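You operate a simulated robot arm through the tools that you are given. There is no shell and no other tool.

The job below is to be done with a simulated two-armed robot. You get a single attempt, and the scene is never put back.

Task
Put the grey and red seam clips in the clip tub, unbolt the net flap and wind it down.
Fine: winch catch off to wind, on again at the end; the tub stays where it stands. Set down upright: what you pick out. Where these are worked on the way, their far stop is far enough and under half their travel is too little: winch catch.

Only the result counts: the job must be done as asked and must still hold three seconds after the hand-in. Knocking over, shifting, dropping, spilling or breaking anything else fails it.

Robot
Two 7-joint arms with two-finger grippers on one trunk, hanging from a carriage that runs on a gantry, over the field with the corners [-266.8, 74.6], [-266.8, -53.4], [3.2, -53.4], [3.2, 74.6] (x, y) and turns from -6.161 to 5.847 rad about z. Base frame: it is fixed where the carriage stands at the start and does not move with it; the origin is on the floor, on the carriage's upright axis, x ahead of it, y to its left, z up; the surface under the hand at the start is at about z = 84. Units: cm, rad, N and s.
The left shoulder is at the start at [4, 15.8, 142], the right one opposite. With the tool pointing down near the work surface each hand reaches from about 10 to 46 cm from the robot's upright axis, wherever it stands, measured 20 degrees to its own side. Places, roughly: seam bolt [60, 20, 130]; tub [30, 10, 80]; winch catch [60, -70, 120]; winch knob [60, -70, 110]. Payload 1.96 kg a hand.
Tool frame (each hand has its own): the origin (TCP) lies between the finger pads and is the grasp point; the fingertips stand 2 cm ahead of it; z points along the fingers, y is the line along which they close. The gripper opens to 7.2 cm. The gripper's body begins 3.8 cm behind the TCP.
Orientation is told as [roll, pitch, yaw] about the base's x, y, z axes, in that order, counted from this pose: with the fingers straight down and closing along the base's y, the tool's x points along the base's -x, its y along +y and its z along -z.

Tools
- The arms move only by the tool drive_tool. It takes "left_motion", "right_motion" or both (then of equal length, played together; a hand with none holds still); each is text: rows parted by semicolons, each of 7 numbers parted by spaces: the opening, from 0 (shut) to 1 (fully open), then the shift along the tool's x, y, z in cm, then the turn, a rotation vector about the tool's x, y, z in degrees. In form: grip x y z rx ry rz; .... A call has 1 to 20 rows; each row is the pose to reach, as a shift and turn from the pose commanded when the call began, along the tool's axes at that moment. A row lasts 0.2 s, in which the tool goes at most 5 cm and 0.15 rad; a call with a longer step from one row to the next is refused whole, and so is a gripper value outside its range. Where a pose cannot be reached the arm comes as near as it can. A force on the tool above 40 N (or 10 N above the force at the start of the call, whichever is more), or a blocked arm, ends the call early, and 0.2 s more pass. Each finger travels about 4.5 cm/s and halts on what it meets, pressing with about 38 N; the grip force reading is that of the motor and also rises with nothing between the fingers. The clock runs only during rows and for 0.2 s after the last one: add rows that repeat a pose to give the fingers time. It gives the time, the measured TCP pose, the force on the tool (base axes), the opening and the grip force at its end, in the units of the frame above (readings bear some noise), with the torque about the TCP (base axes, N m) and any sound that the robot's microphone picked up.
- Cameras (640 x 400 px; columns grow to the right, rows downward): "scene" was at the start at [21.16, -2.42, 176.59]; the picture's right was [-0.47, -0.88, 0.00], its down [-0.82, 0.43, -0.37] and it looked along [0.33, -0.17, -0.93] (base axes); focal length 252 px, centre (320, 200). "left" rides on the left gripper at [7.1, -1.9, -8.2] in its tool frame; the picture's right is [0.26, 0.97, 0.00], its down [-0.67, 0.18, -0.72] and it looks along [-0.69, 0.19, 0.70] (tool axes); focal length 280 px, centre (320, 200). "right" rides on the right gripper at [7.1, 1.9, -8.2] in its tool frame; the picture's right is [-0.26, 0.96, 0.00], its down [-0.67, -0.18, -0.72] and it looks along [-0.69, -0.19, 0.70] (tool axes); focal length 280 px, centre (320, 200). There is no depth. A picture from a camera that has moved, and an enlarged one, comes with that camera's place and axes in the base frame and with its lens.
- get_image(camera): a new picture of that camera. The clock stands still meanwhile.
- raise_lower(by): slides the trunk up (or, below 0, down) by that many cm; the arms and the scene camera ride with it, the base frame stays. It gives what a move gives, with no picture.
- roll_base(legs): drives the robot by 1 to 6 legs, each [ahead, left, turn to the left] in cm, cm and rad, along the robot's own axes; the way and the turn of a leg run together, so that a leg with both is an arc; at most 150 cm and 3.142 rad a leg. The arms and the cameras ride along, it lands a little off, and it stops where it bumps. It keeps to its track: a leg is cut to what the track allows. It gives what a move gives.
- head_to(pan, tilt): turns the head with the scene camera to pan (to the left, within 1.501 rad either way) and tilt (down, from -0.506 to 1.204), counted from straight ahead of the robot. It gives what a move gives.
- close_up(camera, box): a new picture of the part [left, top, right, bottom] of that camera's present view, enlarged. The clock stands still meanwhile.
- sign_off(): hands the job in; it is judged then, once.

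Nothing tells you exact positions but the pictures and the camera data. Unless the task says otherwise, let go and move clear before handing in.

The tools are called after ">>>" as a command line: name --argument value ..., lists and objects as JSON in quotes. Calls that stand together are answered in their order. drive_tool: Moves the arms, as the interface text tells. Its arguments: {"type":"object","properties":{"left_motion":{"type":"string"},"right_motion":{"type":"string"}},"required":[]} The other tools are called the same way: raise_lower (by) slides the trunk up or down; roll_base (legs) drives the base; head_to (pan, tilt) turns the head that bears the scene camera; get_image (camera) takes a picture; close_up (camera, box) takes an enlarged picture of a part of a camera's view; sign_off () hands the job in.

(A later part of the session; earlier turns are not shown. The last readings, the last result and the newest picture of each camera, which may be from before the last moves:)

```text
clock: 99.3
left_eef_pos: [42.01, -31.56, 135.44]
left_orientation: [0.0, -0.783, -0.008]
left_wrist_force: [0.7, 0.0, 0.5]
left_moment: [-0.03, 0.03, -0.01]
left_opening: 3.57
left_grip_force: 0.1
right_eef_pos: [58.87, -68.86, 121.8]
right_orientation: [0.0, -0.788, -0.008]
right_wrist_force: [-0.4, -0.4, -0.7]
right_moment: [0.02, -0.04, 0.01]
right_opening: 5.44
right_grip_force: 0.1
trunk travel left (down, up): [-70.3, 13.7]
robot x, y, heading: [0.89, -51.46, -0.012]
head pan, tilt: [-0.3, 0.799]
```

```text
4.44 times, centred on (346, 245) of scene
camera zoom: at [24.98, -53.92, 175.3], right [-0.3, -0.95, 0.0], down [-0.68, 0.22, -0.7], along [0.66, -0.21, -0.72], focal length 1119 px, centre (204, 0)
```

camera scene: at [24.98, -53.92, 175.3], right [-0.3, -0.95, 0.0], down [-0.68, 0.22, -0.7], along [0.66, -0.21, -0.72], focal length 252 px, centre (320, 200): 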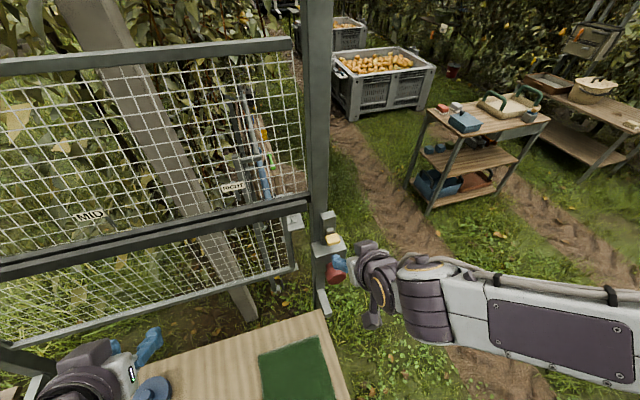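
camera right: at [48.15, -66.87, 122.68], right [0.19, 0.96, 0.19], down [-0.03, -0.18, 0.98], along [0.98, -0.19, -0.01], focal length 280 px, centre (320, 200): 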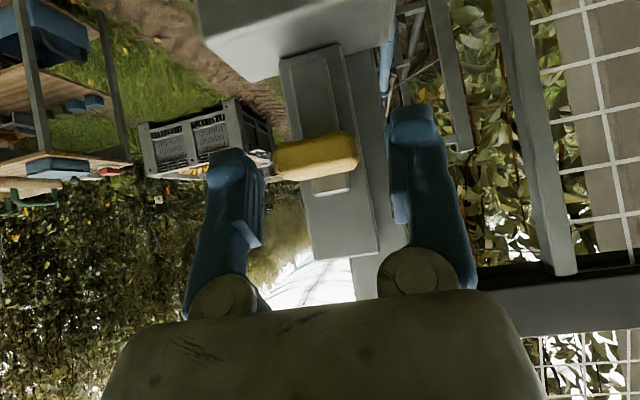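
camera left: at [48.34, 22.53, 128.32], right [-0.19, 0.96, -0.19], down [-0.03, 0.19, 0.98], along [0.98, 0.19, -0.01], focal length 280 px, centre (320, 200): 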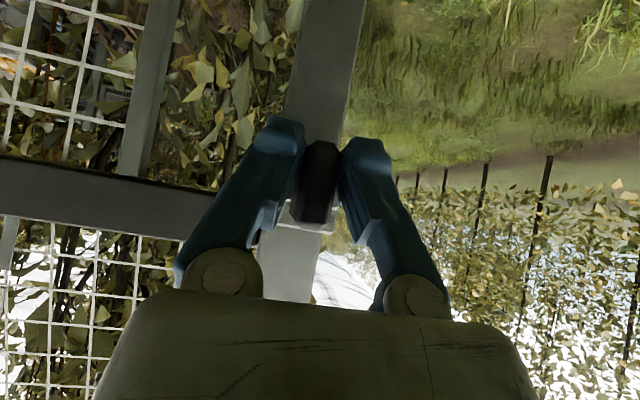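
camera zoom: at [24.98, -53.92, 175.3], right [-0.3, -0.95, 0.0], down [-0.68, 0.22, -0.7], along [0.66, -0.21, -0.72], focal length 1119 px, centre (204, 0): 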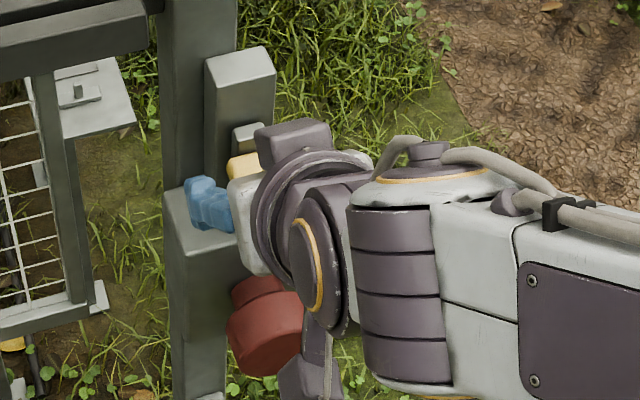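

>>> drive_tool --right_motion "0.76 0 0 0.7 0 0 0; 0.76 0 0 1.35 0 0 0; 0.6 0 0 1.35 0 0 0; 0.45 0 0 1.35 0 0 0; 0.4 0 0 1.35 0 0 0; 0.4 0 0 1.35 0 0 0; 0.4 0 0 1.35 0 0 0"

>>> get_image --camera "right"

```text
clock: 100.9
left_eef_pos: [42.14, -31.59, 135.51]
left_orientation: [-0.002, -0.783, -0.007]
left_wrist_force: [0.4, -0.7, 0.5]
left_moment: [-0.03, 0.02, 0.04]
left_opening: 3.64
left_grip_force: 0.1
right_eef_pos: [59.89, -69.06, 120.82]
right_orientation: [-0.003, -0.785, -0.006]
right_wrist_force: [0.9, -5.7, -1.1]
right_moment: [-0.06, 0.03, -0.08]
right_opening: 3.49
right_grip_force: 39.6
trunk travel left (down, up): [-70.3, 13.7]
robot x, y, heading: [1.26, -51.69, -0.004]
head pan, tilt: [-0.3, 0.799]
```

```text
taken
camera right: at [49.09, -67.05, 121.74], right [0.19, 0.96, 0.18], down [-0.03, -0.18, 0.98], along [0.98, -0.2, -0.01], focal length 280 px, centre (320, 200)
```

right: 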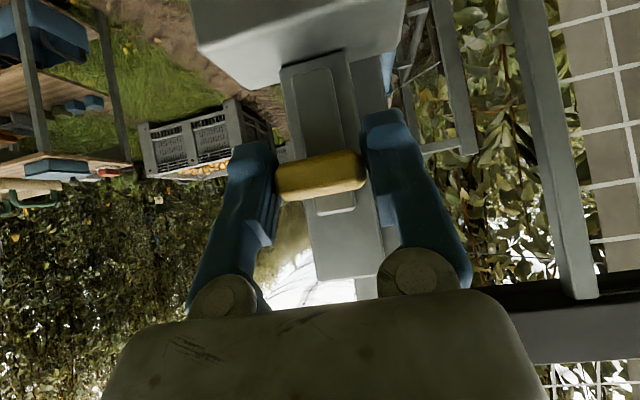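

Tab is gripped (3.49 cm). Trying a small upward pull.

>>> drive_tool --right_motion "0.35 -0.2 0 -0.2 0 0 0; 0.35 -0.4 0 -0.4 0 0 0; 0.35 -0.4 0 -0.4 0 0 0"

>>> get_image --camera "right"

```text
clock: 101.7
left_eef_pos: [42.18, -31.71, 135.44]
left_orientation: [-0.003, -0.781, -0.005]
left_wrist_force: [0.2, -0.3, -0.8]
left_moment: [0.0, 0.0, 0.01]
left_opening: 3.61
left_grip_force: 0.1
right_eef_pos: [59.87, -69.07, 121.49]
right_orientation: [-0.001, -0.785, -0.006]
right_wrist_force: [1.3, -7.9, 1.2]
right_moment: [-0.04, 0.15, -0.06]
right_opening: 3.48
right_grip_force: 40.7
trunk travel left (down, up): [-70.3, 13.7]
robot x, y, heading: [0.67, -51.63, -0.009]
head pan, tilt: [-0.3, 0.799]
```

```text
taken
camera right: at [49.09, -67.05, 122.31], right [0.19, 0.96, 0.18], down [-0.03, -0.18, 0.98], along [0.98, -0.2, -0.01], focal length 280 px, centre (320, 200)
```

right: 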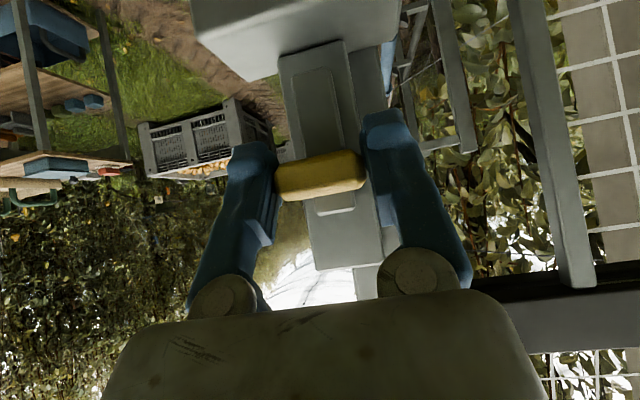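

The catch slides upward with the hand. Continuing to its far stop.

>>> drive_tool --right_motion "0.35 -0.35 0 -0.35 0 0 0; 0.35 -0.7 0 -0.7 0 0 0; 0.35 -1.05 0 -1.05 0 0 0; 0.35 -1.05 0 -1.05 0 0 0"

>>> get_image --camera "right"

```text
clock: 102.7
left_eef_pos: [42.0, -31.71, 135.44]
left_orientation: [-0.001, -0.781, -0.007]
left_wrist_force: [0.3, -0.1, -0.9]
left_moment: [-0.02, 0.03, 0.01]
left_opening: 3.58
left_grip_force: 0.0
right_eef_pos: [59.87, -69.08, 122.96]
right_orientation: [-0.001, -0.785, -0.007]
right_wrist_force: [-0.4, -9.3, -1.3]
right_moment: [-0.02, 0.18, -0.08]
right_opening: 3.49
right_grip_force: 39.9
trunk travel left (down, up): [-70.3, 13.7]
robot x, y, heading: [0.98, -51.39, -0.009]
head pan, tilt: [-0.3, 0.799]
```

```text
taken
camera right: at [49.09, -67.05, 123.82], right [0.19, 0.96, 0.18], down [-0.03, -0.18, 0.98], along [0.98, -0.2, -0.01], focal length 280 px, centre (320, 200)
```

right: 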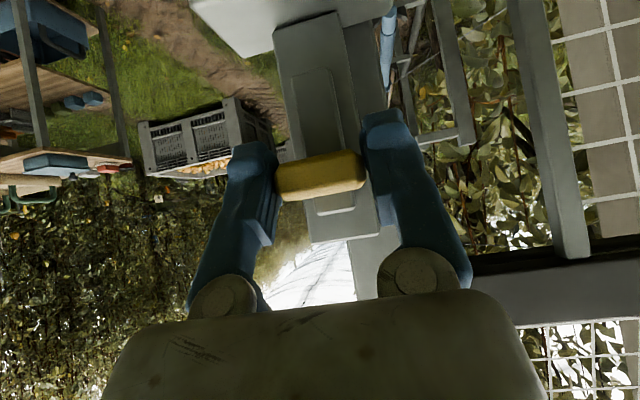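

>>> drive_tool --right_motion "0.35 -0.3 0 -0.3 0 0 0; 0.35 -0.6 0 -0.6 0 0 0; 0.35 -0.9 0 -0.9 0 0 0; 0.35 -0.9 0 -0.9 0 0 0"

>>> get_image --camera "right"

```text
clock: 103.7
left_eef_pos: [42.15, -31.6, 135.45]
left_orientation: [-0.002, -0.783, -0.006]
left_wrist_force: [0.1, 0.4, -0.4]
left_moment: [0.02, -0.02, -0.02]
left_opening: 3.6
left_grip_force: 0.1
right_eef_pos: [59.87, -69.03, 124.2]
right_orientation: [-0.004, -0.786, -0.005]
right_wrist_force: [10.1, -10.2, -14.8]
right_moment: [-0.09, -0.62, -0.05]
right_opening: 3.47
right_grip_force: 39.6
trunk travel left (down, up): [-70.3, 13.7]
robot x, y, heading: [0.62, -51.85, -0.006]
head pan, tilt: [-0.3, 0.799]
```

```text
taken
camera right: at [49.09, -67.06, 124.99], right [0.19, 0.96, 0.18], down [-0.03, -0.18, 0.98], along [0.98, -0.19, -0.01], focal length 280 px, centre (320, 200)
```

right: 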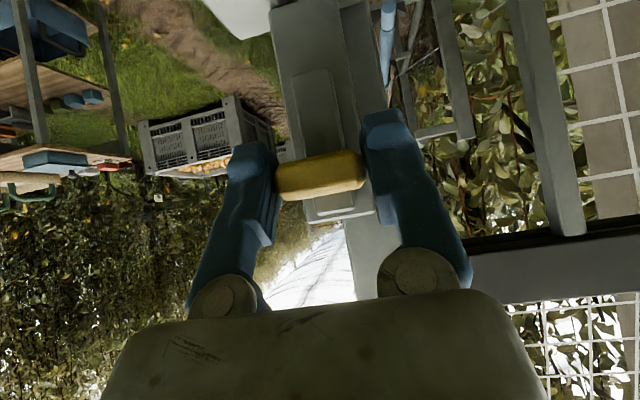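

Stop reached (travel ≈3.4 cm). Ease off slightly, release and back away to check it stays up.

>>> drive_tool --right_motion "0.35 0.1 0 0.1 0 0 0; 0.35 0.1 0 0.1 0 0 0; 0.6 0.1 0 0.1 0 0 0; 0.76 0.1 0 0.1 0 0 0; 0.76 0.1 0 0.1 0 0 0"

>>> drive_tool --right_motion "0.76 0 0 -2 0 0 0; 0.76 0 0 -5 0 0 0; 0.76 0 0 -9 0 0 0; 0.76 0 0 -13 0 0 0; 0.76 0 0 -13 0 0 0"

>>> get_image --camera "right"

>>> get_image --camera "scene"

```text
clock: 104.9
left_eef_pos: [42.02, -31.61, 135.43]
left_orientation: [0.0, -0.781, -0.007]
left_wrist_force: [0.3, 0.0, 0.0]
left_moment: [0.01, -0.01, 0.0]
left_opening: 3.61
left_grip_force: 0.1
right_eef_pos: [59.8, -68.86, 123.97]
right_orientation: [0.001, -0.786, -0.008]
right_wrist_force: [-0.4, -0.1, 0.3]
right_moment: [-0.01, -0.02, 0.02]
right_opening: 5.45
right_grip_force: 0.1
trunk travel left (down, up): [-70.3, 13.7]
robot x, y, heading: [1.17, -51.84, -0.007]
head pan, tilt: [-0.3, 0.799]
```

```text
clock: 106.1
left_eef_pos: [42.18, -31.55, 135.41]
left_orientation: [0.001, -0.782, -0.007]
left_wrist_force: [0.3, -0.4, 0.2]
left_moment: [0.01, -0.02, -0.01]
left_opening: 3.59
left_grip_force: 0.0
right_eef_pos: [50.44, -69.05, 133.32]
right_orientation: [0.0, -0.786, -0.005]
right_wrist_force: [0.4, 0.4, 0.1]
right_moment: [0.01, 0.0, -0.01]
right_opening: 5.48
right_grip_force: 0.1
trunk travel left (down, up): [-70.3, 13.7]
robot x, y, heading: [1.21, -51.48, -0.009]
head pan, tilt: [-0.3, 0.799]
```

```text
taken
camera right: at [39.74, -67.01, 134.18], right [0.19, 0.96, 0.19], down [-0.03, -0.18, 0.98], along [0.98, -0.2, -0.01], focal length 280 px, centre (320, 200)
```

right: 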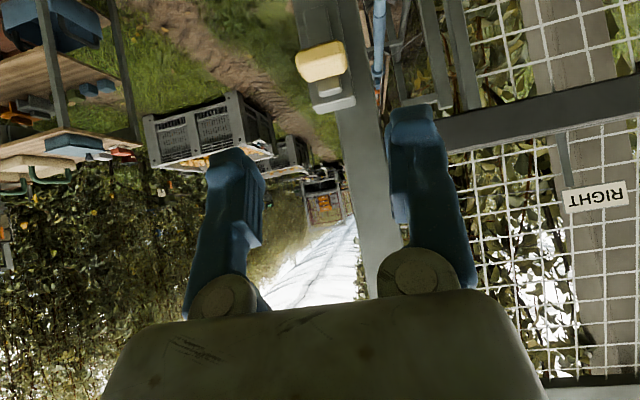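

```text
taken
camera scene: at [24.98, -53.93, 175.3], right [-0.3, -0.95, 0.0], down [-0.68, 0.22, -0.7], along [0.66, -0.21, -0.72], focal length 252 px, centre (320, 200)
```

scene: 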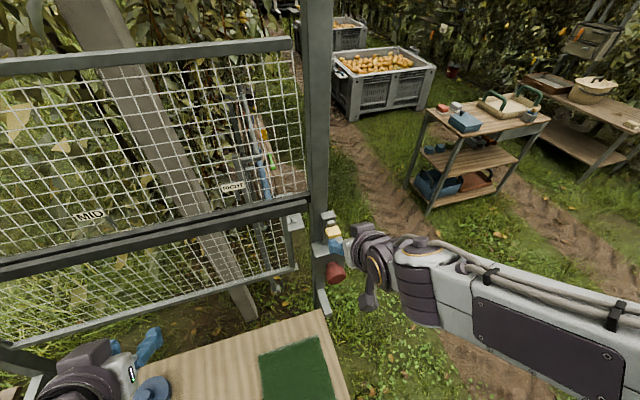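

The catch stays at the top. Now the knob: I'll pull the right hand back and lower the trunk so the wrist camera looks straight at the knob.

>>> drive_tool --right_motion "0.8 2.8 0 -2.8 0 0 0; 0.9 5.6 0 -5.6 0 0 0; 1 7 0 -7 0 0 0"

>>> raise_lower --by -24

>>> get_image --camera "right"

>>> get_image --camera "scene"

```text
clock: 106.9
left_eef_pos: [42.09, -31.66, 135.47]
left_orientation: [-0.001, -0.781, -0.008]
left_wrist_force: [-0.3, -1.0, 0.1]
left_moment: [-0.01, 0.01, 0.02]
left_opening: 3.58
left_grip_force: 0.1
right_eef_pos: [40.85, -68.84, 133.35]
right_orientation: [-0.002, -0.785, -0.008]
right_wrist_force: [0.2, 0.9, 0.5]
right_moment: [0.01, 0.01, -0.01]
right_opening: 7.22
right_grip_force: 0.1
trunk travel left (down, up): [-70.3, 13.7]
robot x, y, heading: [1.25, -51.4, -0.009]
head pan, tilt: [-0.3, 0.799]
```

```text
clock: 109.4
left_eef_pos: [42.07, -31.62, 111.47]
left_orientation: [0.001, -0.781, -0.007]
left_wrist_force: [-0.7, 0.1, -0.3]
left_moment: [0.01, 0.02, -0.02]
left_opening: 3.6
left_grip_force: 0.1
right_eef_pos: [40.81, -68.76, 109.24]
right_orientation: [0.0, -0.785, -0.006]
right_wrist_force: [0.7, -0.2, -0.4]
right_moment: [0.01, -0.01, -0.01]
right_opening: 7.2
right_grip_force: 0.1
trunk travel left (down, up): [-46.3, 37.7]
robot x, y, heading: [1.22, -51.53, -0.009]
head pan, tilt: [-0.3, 0.799]
```

```text
taken
camera right: at [29.99, -66.82, 110.16], right [0.19, 0.96, 0.19], down [-0.03, -0.18, 0.98], along [0.98, -0.19, -0.01], focal length 280 px, centre (320, 200)
```

right: 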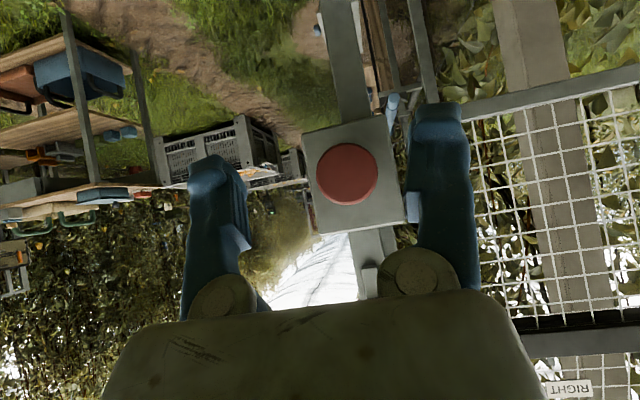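

```text
taken
camera scene: at [24.99, -53.92, 151.3], right [-0.3, -0.95, 0.0], down [-0.68, 0.22, -0.7], along [0.66, -0.21, -0.72], focal length 252 px, centre (320, 200)
```

scene: 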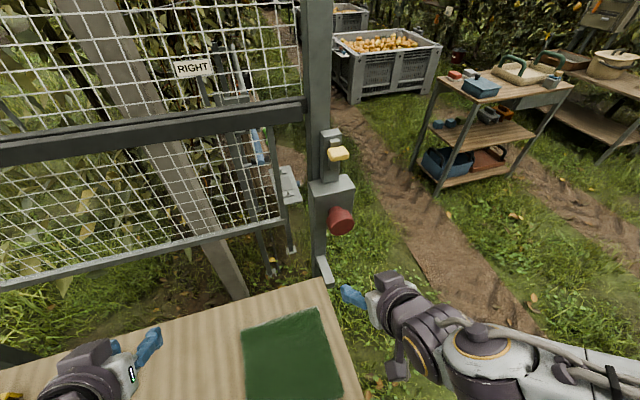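

>>> close_up --camera "right" --box '[290, 110, 418, 240]'

>>> close_up --camera "scene" --box '[290, 120, 386, 250]'

```text
3.08 times, centred on (354, 175) of right
camera zoom: at [29.99, -66.82, 110.16], right [0.19, 0.96, 0.19], down [-0.03, -0.18, 0.98], along [0.98, -0.19, -0.01], focal length 863 px, centre (215, 277)
```

zoom: 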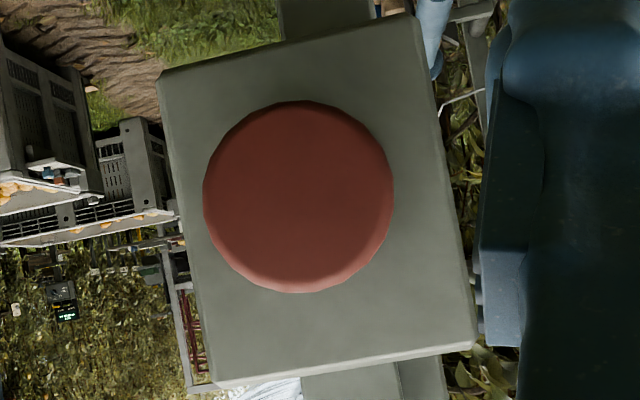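

```text
3.08 times, centred on (338, 185) of scene
camera zoom: at [24.99, -53.92, 151.3], right [-0.3, -0.95, 0.0], down [-0.68, 0.22, -0.7], along [0.66, -0.21, -0.72], focal length 775 px, centre (265, 246)
```

zoom: 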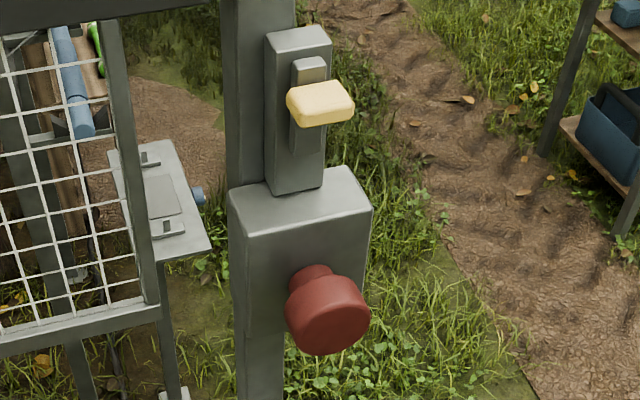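

The knob head is a ~5.8 cm disc, centre about [56.4 (front), −69.0, 108.0], axis along x. I'll tilt the right tool to horizontal, stopping short of the knob.

>>> drive_tool --right_motion "1 -0.7 0 1 0 -7.5 0; 1 -1.4 0 2 0 -15 0; 1 -2.1 -0.1 3 0 -22.5 0; 1 -2.8 -0.2 4 0 -30 0; 1 -3.5 -0.24 5 0 -37.5 0; 1 -4.2 -0.24 6 0 -45 0; 1 -4.2 -0.24 6 0 -45 0"

>>> get_image --camera "right"

>>> get_image --camera "scene"

```text
clock: 111.0
left_eef_pos: [42.08, -31.58, 111.59]
left_orientation: [-0.002, -0.782, -0.005]
left_wrist_force: [-1.3, 0.6, 0.2]
left_moment: [-0.03, 0.01, 0.0]
left_opening: 3.6
left_grip_force: 0.1
right_eef_pos: [47.99, -69.22, 107.88]
right_orientation: [-2.099, -1.567, 2.094]
right_wrist_force: [0.9, -0.4, 0.0]
right_moment: [-0.04, 0.02, -0.01]
right_opening: 7.19
right_grip_force: 0.0
trunk travel left (down, up): [-46.3, 37.7]
robot x, y, heading: [1.03, -51.67, -0.007]
head pan, tilt: [-0.3, 0.799]
```

```text
taken
camera right: at [39.84, -67.17, 101.02], right [0.01, 0.97, 0.26], down [-0.72, -0.18, 0.67], along [0.7, -0.19, 0.69], focal length 280 px, centre (320, 200)
```

right: 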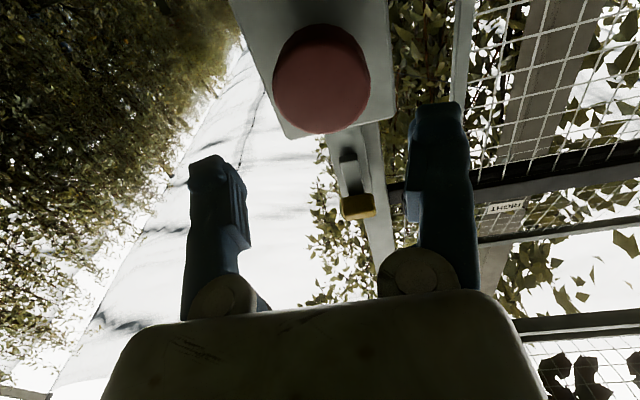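

```text
taken
camera scene: at [24.99, -53.95, 151.3], right [-0.3, -0.95, 0.0], down [-0.68, 0.22, -0.7], along [0.66, -0.21, -0.72], focal length 252 px, centre (320, 200)
```

scene: 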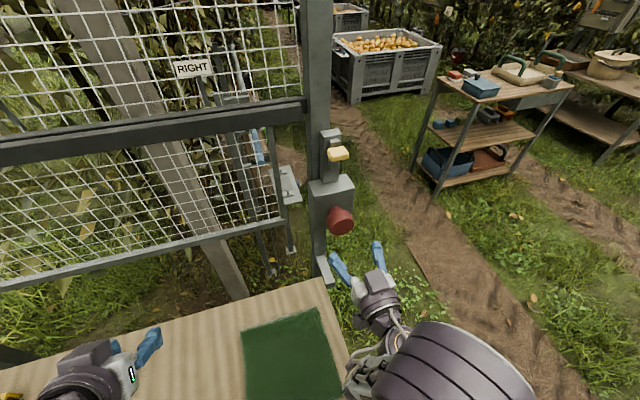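

Tool is horizontal. Knob centre re-measured at ≈[57 (front), −68.95, 107.85]. Advancing around the knob with the gripper fully open.

>>> drive_tool --right_motion "1 0 0.33 2 0 0 0; 1 0 0.33 5 0 0 0; 1 0 0.33 6.5 0 0 0; 1 0 0.33 6.5 0 0 0"

>>> get_image --camera "right"

>>> close_up --camera "scene" --box '[290, 160, 418, 290]'

```text
clock: 112.0
left_eef_pos: [42.06, -31.52, 111.51]
left_orientation: [0.001, -0.782, -0.007]
left_wrist_force: [0.6, 0.1, -0.1]
left_moment: [0.03, 0.03, -0.01]
left_opening: 3.61
left_grip_force: 0.1
right_eef_pos: [54.41, -68.88, 108.07]
right_orientation: [-2.747, -1.57, 2.741]
right_wrist_force: [-0.7, -0.1, -0.3]
right_moment: [0.0, -0.01, -0.01]
right_opening: 7.22
right_grip_force: 0.0
trunk travel left (down, up): [-46.3, 37.7]
robot x, y, heading: [0.6, -51.6, -0.004]
head pan, tilt: [-0.3, 0.799]
```

```text
taken
camera right: at [46.33, -66.89, 101.01], right [0.01, 0.97, 0.26], down [-0.72, -0.18, 0.67], along [0.7, -0.19, 0.69], focal length 280 px, centre (320, 200)
```

right: 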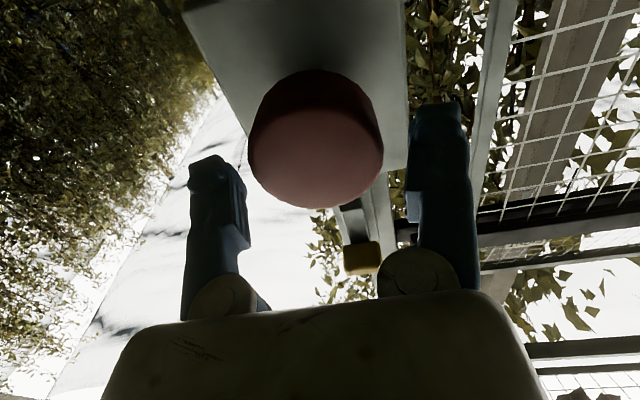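

```text
3.08 times, centred on (354, 225) of scene
camera zoom: at [24.98, -53.92, 151.3], right [-0.3, -0.95, 0.0], down [-0.68, 0.22, -0.7], along [0.66, -0.21, -0.72], focal length 775 px, centre (215, 123)
```

zoom: 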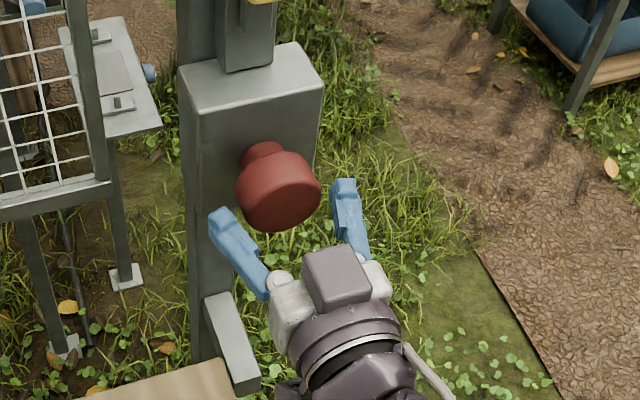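

Aligned to within a couple of millimetres; nudging −0.2 in y and advancing over the knob head.

>>> drive_tool --right_motion "1 0.15 -0.2 0 0 0 0; 1 0.15 -0.2 1 0 0 0; 1 0.15 -0.2 2 0 0 0; 1 0.15 -0.2 2.9 0 0 0; 1 0.15 -0.2 2.9 0 0 0"

>>> get_image --camera "right"

>>> close_up --camera "scene" --box '[290, 160, 418, 290]'

```text
clock: 113.2
left_eef_pos: [41.98, -31.57, 111.34]
left_orientation: [0.0, -0.781, -0.007]
left_wrist_force: [-0.2, -0.4, -0.3]
left_moment: [0.01, 0.01, 0.0]
left_opening: 3.56
left_grip_force: 0.0
right_eef_pos: [57.42, -69.02, 107.87]
right_orientation: [-1.829, -1.572, 1.823]
right_wrist_force: [-0.1, 0.3, -0.1]
right_moment: [-0.01, -0.02, 0.01]
right_opening: 7.19
right_grip_force: 0.0
trunk travel left (down, up): [-46.3, 37.7]
robot x, y, heading: [1.3, -51.69, -0.01]
head pan, tilt: [-0.3, 0.799]
```

```text
taken
camera right: at [49.24, -67.06, 100.83], right [0.01, 0.97, 0.26], down [-0.72, -0.18, 0.67], along [0.7, -0.19, 0.69], focal length 280 px, centre (320, 200)
```

right: 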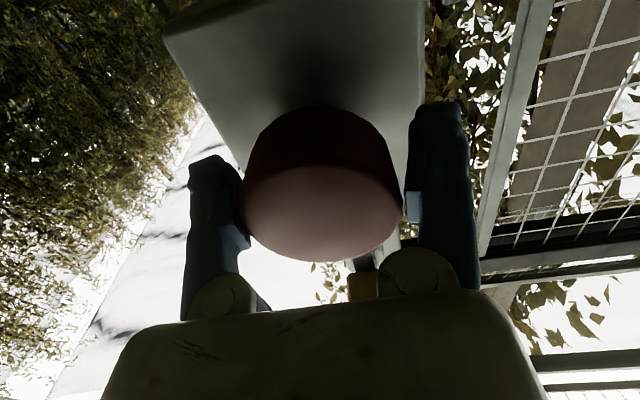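

```text
3.08 times, centred on (354, 225) of scene
camera zoom: at [24.98, -53.92, 151.3], right [-0.3, -0.95, 0.0], down [-0.68, 0.22, -0.7], along [0.66, -0.21, -0.72], focal length 775 px, centre (215, 123)
```

zoom: 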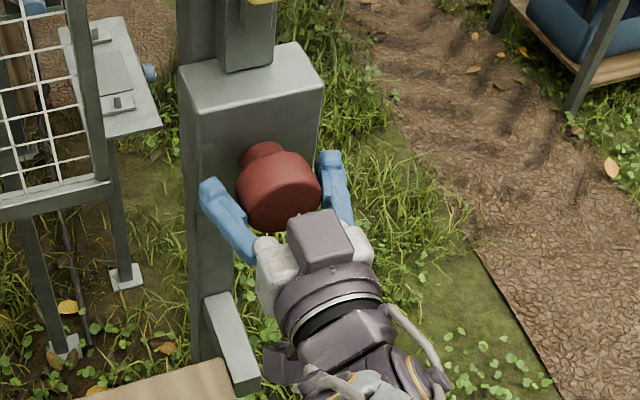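

The knob sits centred between the fingers. Closing on it.

>>> drive_tool --right_motion "0.85 0 0 0 0 0 0; 0.75 0 0 0 0 0 0; 0.7 0 0 0 0 0 0; 0.65 0 0 0 0 0 0; 0.65 0 0 0 0 0 0"

>>> get_image --camera "scene"

```text
clock: 114.4
left_eef_pos: [42.1, -31.48, 111.36]
left_orientation: [-0.001, -0.782, -0.007]
left_wrist_force: [0.4, 0.4, -0.2]
left_moment: [0.03, -0.01, -0.04]
left_opening: 3.59
left_grip_force: 0.0
right_eef_pos: [57.47, -69.15, 107.87]
right_orientation: [-1.477, -1.571, 1.467]
right_wrist_force: [3.0, -2.6, -4.1]
right_moment: [-0.1, -0.03, -0.05]
right_opening: 6.45
right_grip_force: 39.7
trunk travel left (down, up): [-46.3, 37.7]
robot x, y, heading: [1.11, -51.19, -0.005]
head pan, tilt: [-0.3, 0.799]
```

```text
taken
camera scene: at [24.99, -53.95, 151.3], right [-0.3, -0.95, 0.0], down [-0.68, 0.22, -0.7], along [0.66, -0.21, -0.72], focal length 252 px, centre (320, 200)
```

scene: 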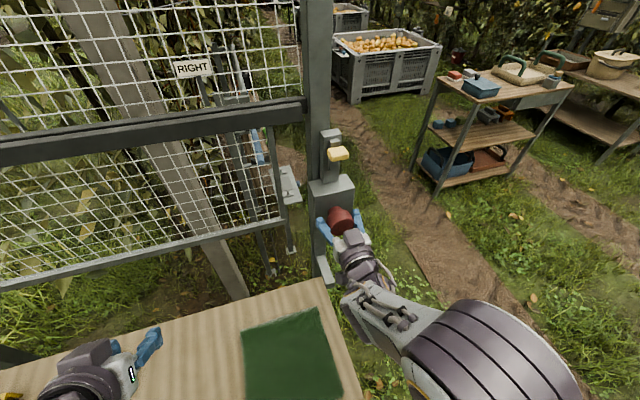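

Gripped at 6.45 cm. Trial turn: +30° about the tool axis (clockwise seen from the robot).

>>> drive_tool --right_motion "0.6 0 0 0 0 0 6; 0.6 0 0 0 0 0 12; 0.6 0 0 0 0 0 18; 0.6 0 0 0 0 0 24; 0.6 0 0 0 0 0 30; 0.6 0 0 0 0 0 30"

>>> get_image --camera "scene"

>>> get_image --camera "right"

```text
clock: 115.8
left_eef_pos: [41.56, -31.43, 111.24]
left_orientation: [0.0, -0.777, -0.007]
left_wrist_force: [0.1, 1.0, 0.3]
left_moment: [-0.02, -0.01, 0.04]
left_opening: 3.6
left_grip_force: 0.0
right_eef_pos: [57.06, -68.83, 107.61]
right_orientation: [1.563, -1.043, -1.57]
right_wrist_force: [-26.1, 7.7, 3.5]
right_moment: [-1.28, 0.24, 0.21]
right_opening: 6.06
right_grip_force: 40.3
trunk travel left (down, up): [-46.3, 37.7]
robot x, y, heading: [1.3, -51.74, -0.009]
head pan, tilt: [-0.3, 0.799]
```

```text
taken
camera scene: at [24.73, -53.85, 151.22], right [-0.3, -0.95, 0.0], down [-0.69, 0.22, -0.69], along [0.66, -0.21, -0.72], focal length 252 px, centre (320, 200)
```

scene: 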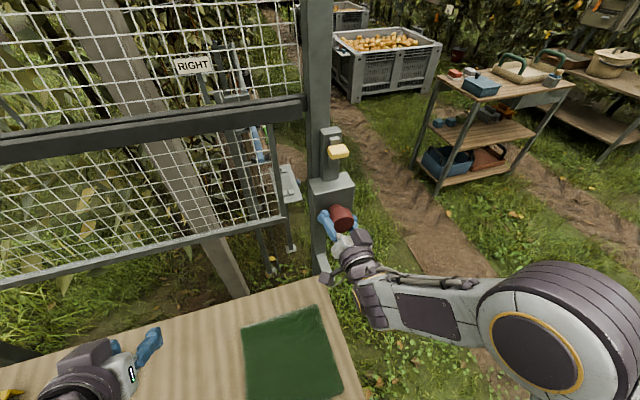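

```text
taken
camera right: at [48.82, -63.59, 102.6], right [0.01, 0.7, 0.71], down [-0.72, -0.49, 0.49], along [0.7, -0.51, 0.5], focal length 280 px, centre (320, 200)
```

right: 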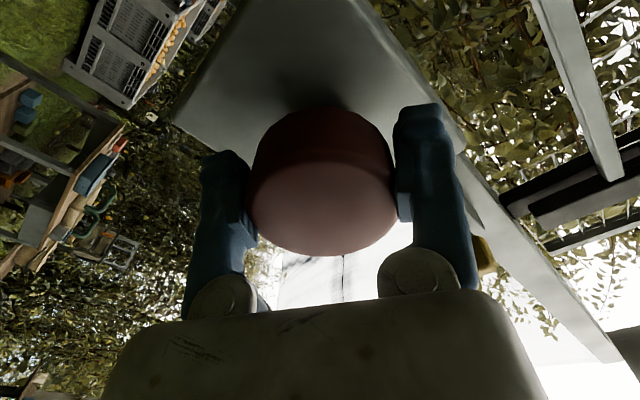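

About 1.3 N·m of resistance and no visible flap motion — likely the wrong direction. Turning back to zero and trying the other way.

>>> drive_tool --right_motion "0.6 0 0 0 0 0 -6; 0.6 0 0 0 0 0 -12; 0.6 0 0 0 0 0 -18; 0.6 0 0 0 0 0 -24; 0.6 0 0 0 0 0 -30; 0.6 0 0 0 0 0 -30"

>>> get_image --camera "scene"

```text
clock: 117.2
left_eef_pos: [41.63, -31.48, 111.25]
left_orientation: [0.001, -0.777, -0.007]
left_wrist_force: [-0.3, -0.4, -0.2]
left_moment: [-0.01, 0.0, 0.0]
left_opening: 3.6
left_grip_force: 0.0
right_eef_pos: [56.92, -69.04, 107.61]
right_orientation: [-0.406, -1.564, 0.398]
right_wrist_force: [-20.3, -0.9, -14.9]
right_moment: [-0.2, -0.75, -0.24]
right_opening: 6.08
right_grip_force: 40.6
trunk travel left (down, up): [-46.3, 37.7]
robot x, y, heading: [0.95, -51.86, -0.012]
head pan, tilt: [-0.3, 0.799]
```

```text
taken
camera scene: at [24.73, -53.92, 151.21], right [-0.3, -0.95, 0.0], down [-0.69, 0.22, -0.69], along [0.66, -0.21, -0.72], focal length 252 px, centre (320, 200)
```

scene: 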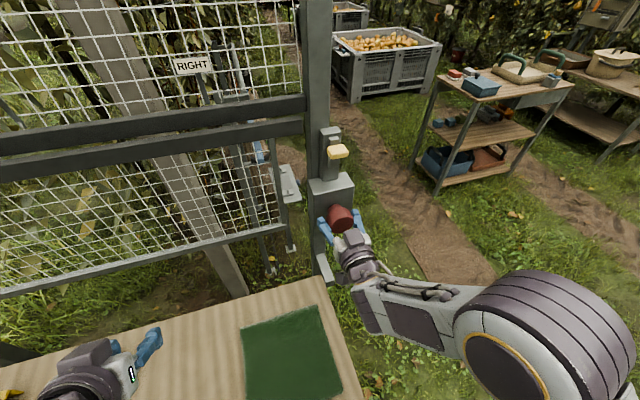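

The lower flap rail has dropped below the upper one — counter-clockwise lowers it. I'll keep turning that way.

>>> drive_tool --right_motion "0.6 0 0 0 0 0 -6; 0.6 0 0 0 0 0 -12; 0.6 0 0 0 0 0 -18; 0.6 0 0 0 0 0 -24; 0.6 0 0 0 0 0 -30; 0.6 0 0 0 0 0 -30"

>>> get_image --camera "scene"

>>> get_image --camera "right"

```text
clock: 118.6
left_eef_pos: [41.68, -31.78, 111.37]
left_orientation: [-0.002, -0.777, -0.005]
left_wrist_force: [-0.4, 0.2, 0.1]
left_moment: [-0.01, 0.04, 0.02]
left_opening: 3.6
left_grip_force: 0.2
right_eef_pos: [56.89, -69.15, 107.76]
right_orientation: [-1.56, -1.045, 1.554]
right_wrist_force: [-15.6, -14.6, -20.6]
right_moment: [-0.12, -0.33, 0.0]
right_opening: 6.08
right_grip_force: 39.4
trunk travel left (down, up): [-46.3, 37.7]
robot x, y, heading: [1.0, -51.96, -0.009]
head pan, tilt: [-0.3, 0.799]
```

```text
taken
camera scene: at [24.74, -54.04, 151.22], right [-0.3, -0.95, 0.0], down [-0.69, 0.22, -0.7], along [0.66, -0.21, -0.72], focal length 252 px, centre (320, 200)
```

scene: 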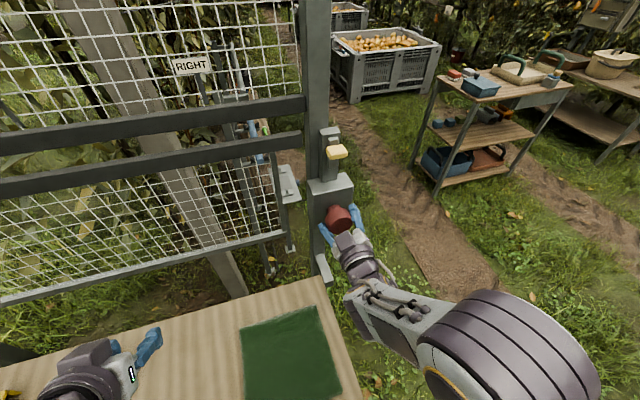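

```text
taken
camera right: at [48.74, -71.13, 100.69], right [0.01, 0.97, -0.26], down [-0.71, 0.19, 0.68], along [0.7, 0.18, 0.69], focal length 280 px, centre (320, 200)
```

right: 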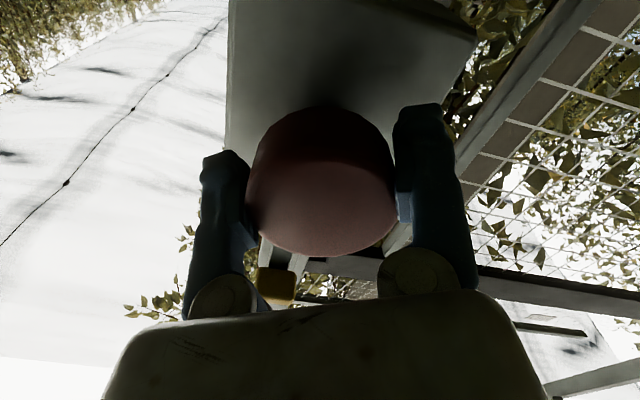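

Flap is going down nicely. Continuing another 60°.

>>> drive_tool --right_motion "0.6 0 0 0 0 0 -6; 0.6 0 0 0 0 0 -12; 0.6 0 0 0 0 0 -18; 0.6 0 0 0 0 0 -24; 0.6 0 0 0 0 0 -30; 0.6 0 0 0 0 0 -36; 0.6 0 0 0 0 0 -42; 0.6 0 0 0 0 0 -48; 0.6 0 0 0 0 0 -54; 0.6 0 0 0 0 0 -60; 0.6 0 0 0 0 0 -60"

>>> get_image --camera "scene"

>>> get_image --camera "right"

```text
clock: 120.4
left_eef_pos: [41.67, -31.86, 111.38]
left_orientation: [-0.001, -0.781, -0.008]
left_wrist_force: [0.1, -0.2, 0.3]
left_moment: [-0.01, -0.01, 0.01]
left_opening: 3.62
left_grip_force: 0.1
right_eef_pos: [57.06, -69.56, 107.86]
right_orientation: [-1.573, -0.246, 1.558]
right_wrist_force: [-26.2, -7.2, 5.9]
right_moment: [-0.34, -0.26, -0.05]
right_opening: 6.07
right_grip_force: 39.5
trunk travel left (down, up): [-46.3, 37.7]
robot x, y, heading: [1.06, -52.01, -0.014]
head pan, tilt: [-0.3, 0.799]
stopped in row 8 (right hand): the force on the tool passed its limit at 42 N (the readings are from after the stop); the commanded pose is now the measured one
```

```text
taken
camera scene: at [24.69, -54.07, 151.24], right [-0.3, -0.95, 0.0], down [-0.69, 0.22, -0.7], along [0.66, -0.21, -0.72], focal length 252 px, centre (320, 200)
```

scene: 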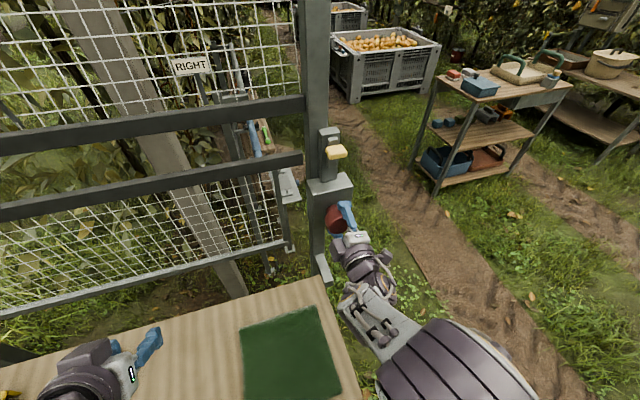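

```text
taken
camera right: at [48.73, -75.79, 104.42], right [0.01, 0.49, -0.87], down [-0.71, 0.62, 0.34], along [0.71, 0.62, 0.35], focal length 280 px, centre (320, 200)
```

right: 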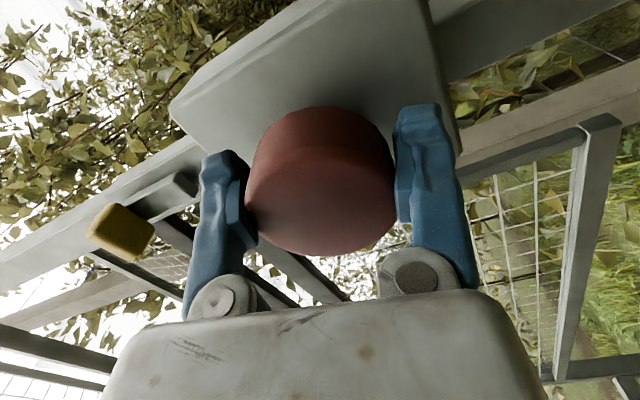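

It's working, but the fingertips seem to press the winch box (−26 N in x) and my axis is slightly off. I'll open, check that the flap holds by itself, and back off.

>>> drive_tool --right_motion "0.75 0 0 0 0 0 0; 0.9 0 0 0 0 0 0; 1 0 0 0 0 0 0; 1 0 0 0 0 0 0"

>>> get_image --camera "scene"

>>> get_image --camera "right"

```text
clock: 121.4
left_eef_pos: [41.99, -31.62, 111.5]
left_orientation: [-0.001, -0.784, -0.008]
left_wrist_force: [0.5, 0.3, -0.2]
left_moment: [0.0, -0.01, 0.0]
left_opening: 3.62
left_grip_force: 0.0
right_eef_pos: [57.35, -69.09, 108.05]
right_orientation: [-1.576, -0.249, 1.564]
right_wrist_force: [0.1, -0.4, 0.3]
right_moment: [-0.01, -0.02, 0.0]
right_opening: 7.21
right_grip_force: 0.0
trunk travel left (down, up): [-46.3, 37.7]
robot x, y, heading: [1.16, -51.44, -0.004]
head pan, tilt: [-0.3, 0.799]
```

```text
taken
camera scene: at [24.97, -53.93, 151.3], right [-0.3, -0.95, 0.0], down [-0.68, 0.22, -0.7], along [0.66, -0.21, -0.72], focal length 252 px, centre (320, 200)
```

scene: 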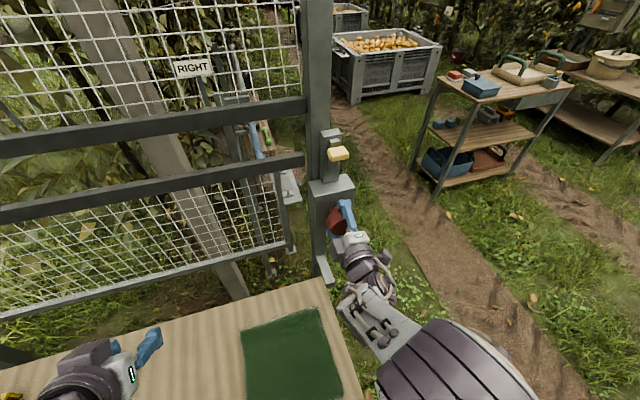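

```text
taken
camera right: at [49.22, -75.44, 104.49], right [0.01, 0.49, -0.87], down [-0.71, 0.61, 0.34], along [0.7, 0.62, 0.35], focal length 280 px, centre (320, 200)
```

right: 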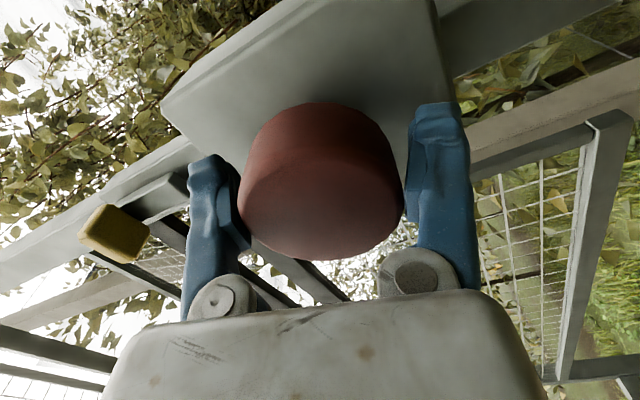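

The flap holds by itself. The pads are centred; I'll back out 3.6 cm, rotate the open gripper back by ~150°, and take a new stroke with slightly less depth.

>>> drive_tool --right_motion "1 0 0 -2 0 0 0; 1 0 0 -3.6 0 0 8; 1 0 0 -3.6 0 0 16; 1 0 0 -3.6 0 0 24; 1 0 0 -3.6 0 0 32; 1 0 0 -3.6 0 0 40; 1 0 0 -3.6 0 0 48; 1 0 0 -3.6 0 0 56; 1 0 0 -3.6 0 0 64; 1 0 0 -3.6 0 0 72; 1 0 0 -3.6 0 0 80; 1 0 0 -3.6 0 0 88; 1 0 0 -3.6 0 0 96; 1 0 0 -3.6 0 0 104; 1 0 0 -3.6 0 0 112; 1 0 0 -3.6 0 0 120; 1 0 0 -3.6 0 0 128; 1 0 0 -3.6 0 0 136; 1 0 0 -3.6 0 0 144; 1 0 0 -3.6 0 0 144"

>>> get_image --camera "right"

>>> get_image --camera "scene"

```text
clock: 125.6
left_eef_pos: [42.09, -31.55, 111.37]
left_orientation: [0.0, -0.784, -0.007]
left_wrist_force: [0.1, -0.6, 0.4]
left_moment: [-0.05, 0.02, 0.0]
left_opening: 3.6
left_grip_force: 0.1
right_eef_pos: [53.79, -69.12, 108.07]
right_orientation: [1.576, -0.376, -1.582]
right_wrist_force: [-0.6, -0.6, -0.5]
right_moment: [-0.01, -0.01, -0.02]
right_opening: 7.18
right_grip_force: 0.1
trunk travel left (down, up): [-46.3, 37.7]
robot x, y, heading: [1.32, -51.58, -0.01]
head pan, tilt: [-0.3, 0.799]
```

```text
taken
camera right: at [45.69, -61.72, 107.26], right [0.0, 0.11, 0.99], down [-0.72, -0.69, 0.08], along [0.69, -0.72, 0.08], focal length 280 px, centre (320, 200)
```

right: 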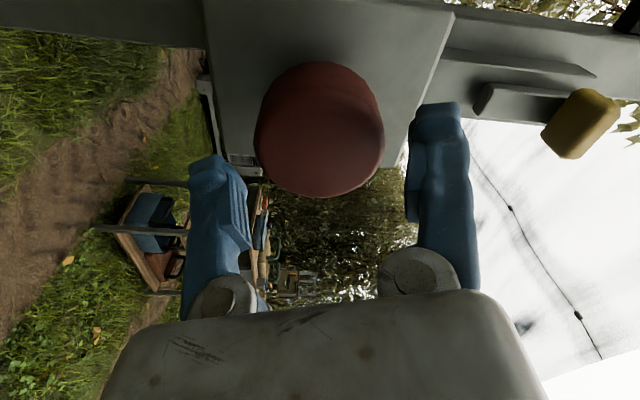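

```text
taken
camera scene: at [24.96, -53.94, 151.3], right [-0.3, -0.95, 0.0], down [-0.68, 0.22, -0.7], along [0.66, -0.21, -0.72], focal length 252 px, centre (320, 200)
```

scene: 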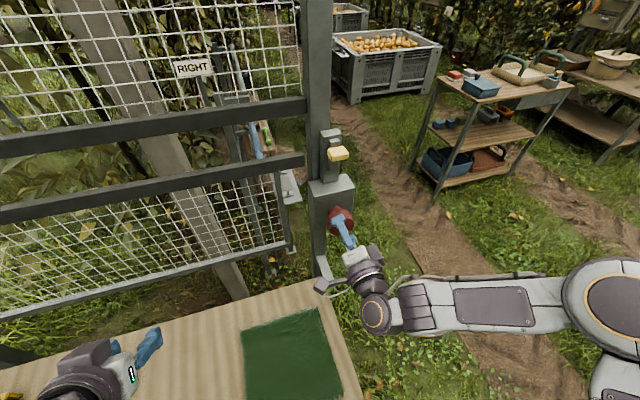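

Centre confirmed at y≈−69.0, z≈108.05. Advance 3 cm, close, and take a long counter-clockwise stroke.

>>> drive_tool --right_motion "1 0 0 1.5 0 0 0; 1 0 0 3 0 0 0; 0.9 0 0 3 0 0 0; 0.8 0 0 3 0 0 0; 0.7 0 0 3 0 0 0; 0.65 0 0 3 0 0 0; 0.65 0 0 3 0 0 0"

>>> get_image --camera "right"

```text
clock: 127.2
left_eef_pos: [42.08, -31.55, 111.26]
left_orientation: [0.0, -0.783, -0.007]
left_wrist_force: [-0.3, 0.0, -0.7]
left_moment: [0.01, -0.01, -0.01]
left_opening: 3.61
left_grip_force: 0.0
right_eef_pos: [56.76, -69.2, 108.0]
right_orientation: [1.576, -0.38, -1.58]
right_wrist_force: [1.9, -1.1, -2.8]
right_moment: [-0.17, 0.03, 0.13]
right_opening: 5.95
right_grip_force: 40.1
trunk travel left (down, up): [-46.3, 37.7]
robot x, y, heading: [1.21, -51.35, -0.005]
head pan, tilt: [-0.3, 0.799]
```

```text
taken
camera right: at [48.68, -61.76, 107.25], right [0.0, 0.11, 0.99], down [-0.72, -0.69, 0.08], along [0.69, -0.72, 0.09], focal length 280 px, centre (320, 200)
```

right: 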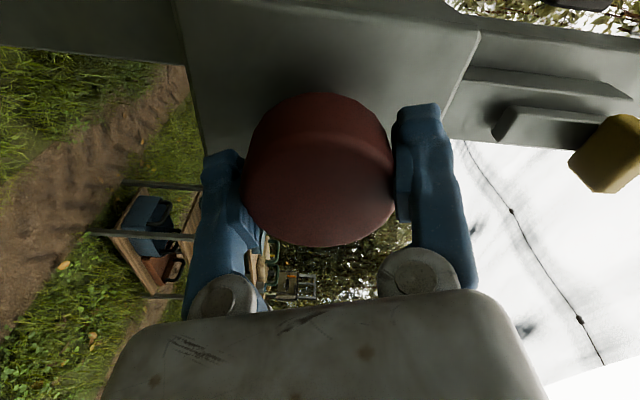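

Good grip with little side force. Long stroke now: −136° in 8° rows.

>>> drive_tool --right_motion "0.65 0 0 0 0 0 -8; 0.65 0 0 0 0 0 -16; 0.65 0 0 0 0 0 -24; 0.65 0 0 0 0 0 -32; 0.65 0 0 0 0 0 -40; 0.65 0 0 0 0 0 -48; 0.65 0 0 0 0 0 -56; 0.65 0 0 0 0 0 -64; 0.65 0 0 0 0 0 -72; 0.65 0 0 0 0 0 -72"

>>> get_image --camera "scene"

```text
clock: 129.4
left_eef_pos: [41.9, -31.58, 111.44]
left_orientation: [0.0, -0.782, -0.007]
left_wrist_force: [0.6, 0.0, 0.1]
left_moment: [0.0, 0.0, 0.01]
left_opening: 3.58
left_grip_force: 0.1
right_eef_pos: [56.75, -69.06, 108.06]
right_orientation: [-1.654, -1.505, 1.647]
right_wrist_force: [-8.3, 5.3, 12.3]
right_moment: [-0.12, -0.23, -0.02]
right_opening: 5.92
right_grip_force: 39.8
trunk travel left (down, up): [-46.3, 37.7]
robot x, y, heading: [1.02, -51.8, -0.008]
head pan, tilt: [-0.3, 0.799]
```

```text
taken
camera scene: at [24.93, -53.9, 151.3], right [-0.3, -0.95, 0.0], down [-0.68, 0.22, -0.7], along [0.66, -0.21, -0.72], focal length 252 px, centre (320, 200)
```

scene: 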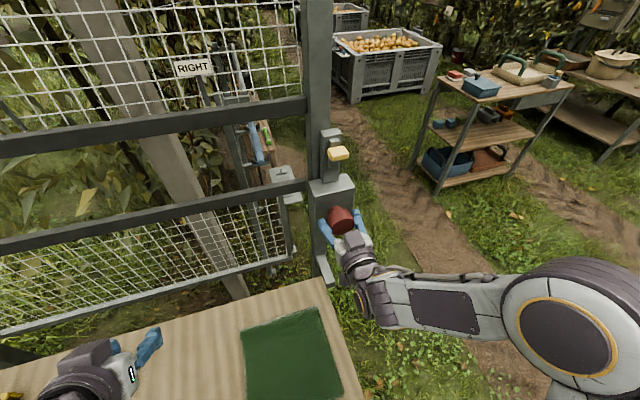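

Flap continues down. Continuing the stroke.

>>> drive_tool --right_motion "0.65 0 0 0 0 0 -8; 0.65 0 0 0 0 0 -16; 0.65 0 0 0 0 0 -24; 0.65 0 0 0 0 0 -32; 0.65 0 0 0 0 0 -40; 0.65 0 0 0 0 0 -48; 0.65 0 0 0 0 0 -56; 0.65 0 0 0 0 0 -64; 0.65 0 0 0 0 0 -72; 0.65 0 0 0 0 0 -72"

>>> get_image --camera "scene"

```text
clock: 131.6
left_eef_pos: [41.99, -31.55, 111.34]
left_orientation: [0.001, -0.782, -0.008]
left_wrist_force: [-0.4, -0.4, 0.7]
left_moment: [0.0, -0.01, -0.02]
left_opening: 3.6
left_grip_force: 0.1
right_eef_pos: [56.73, -69.16, 108.02]
right_orientation: [-1.575, -0.245, 1.565]
right_wrist_force: [-14.6, 5.0, 17.3]
right_moment: [-0.15, 0.02, 0.0]
right_opening: 5.92
right_grip_force: 39.4
trunk travel left (down, up): [-46.3, 37.7]
robot x, y, heading: [1.06, -51.64, -0.005]
head pan, tilt: [-0.3, 0.799]
```

```text
taken
camera scene: at [24.9, -53.91, 151.29], right [-0.3, -0.95, 0.0], down [-0.68, 0.22, -0.7], along [0.66, -0.21, -0.72], focal length 252 px, centre (320, 200)
```

scene: 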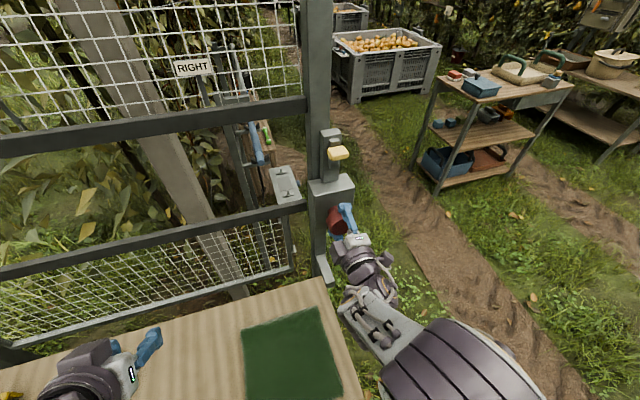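

Still turning freely. I'll try to extend this stroke further.

>>> drive_tool --right_motion "0.65 0 0 0 0 0 -8; 0.65 0 0 0 0 0 -16; 0.65 0 0 0 0 0 -24; 0.65 0 0 0 0 0 -32; 0.65 0 0 0 0 0 -40; 0.65 0 0 0 0 0 -40"

>>> get_image --camera "scene"

```text
clock: 133.0
left_eef_pos: [41.89, -31.63, 111.39]
left_orientation: [-0.002, -0.781, -0.006]
left_wrist_force: [0.4, 0.7, 0.8]
left_moment: [0.02, -0.03, 0.01]
left_opening: 3.57
left_grip_force: 0.0
right_eef_pos: [56.72, -69.2, 107.98]
right_orientation: [-1.577, 0.452, 1.558]
right_wrist_force: [-22.4, -0.1, 27.2]
right_moment: [0.87, 0.47, 0.18]
right_opening: 5.86
right_grip_force: 40.0
trunk travel left (down, up): [-46.3, 37.7]
robot x, y, heading: [0.76, -51.64, -0.011]
head pan, tilt: [-0.3, 0.799]
```

```text
taken
camera scene: at [24.85, -53.96, 151.28], right [-0.3, -0.95, 0.0], down [-0.68, 0.22, -0.7], along [0.66, -0.21, -0.72], focal length 252 px, centre (320, 200)
```

scene: 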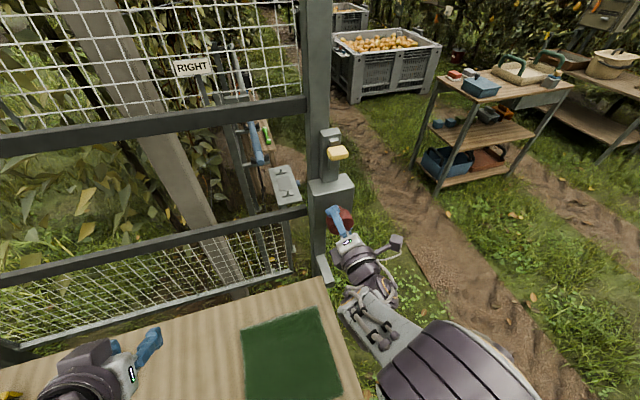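

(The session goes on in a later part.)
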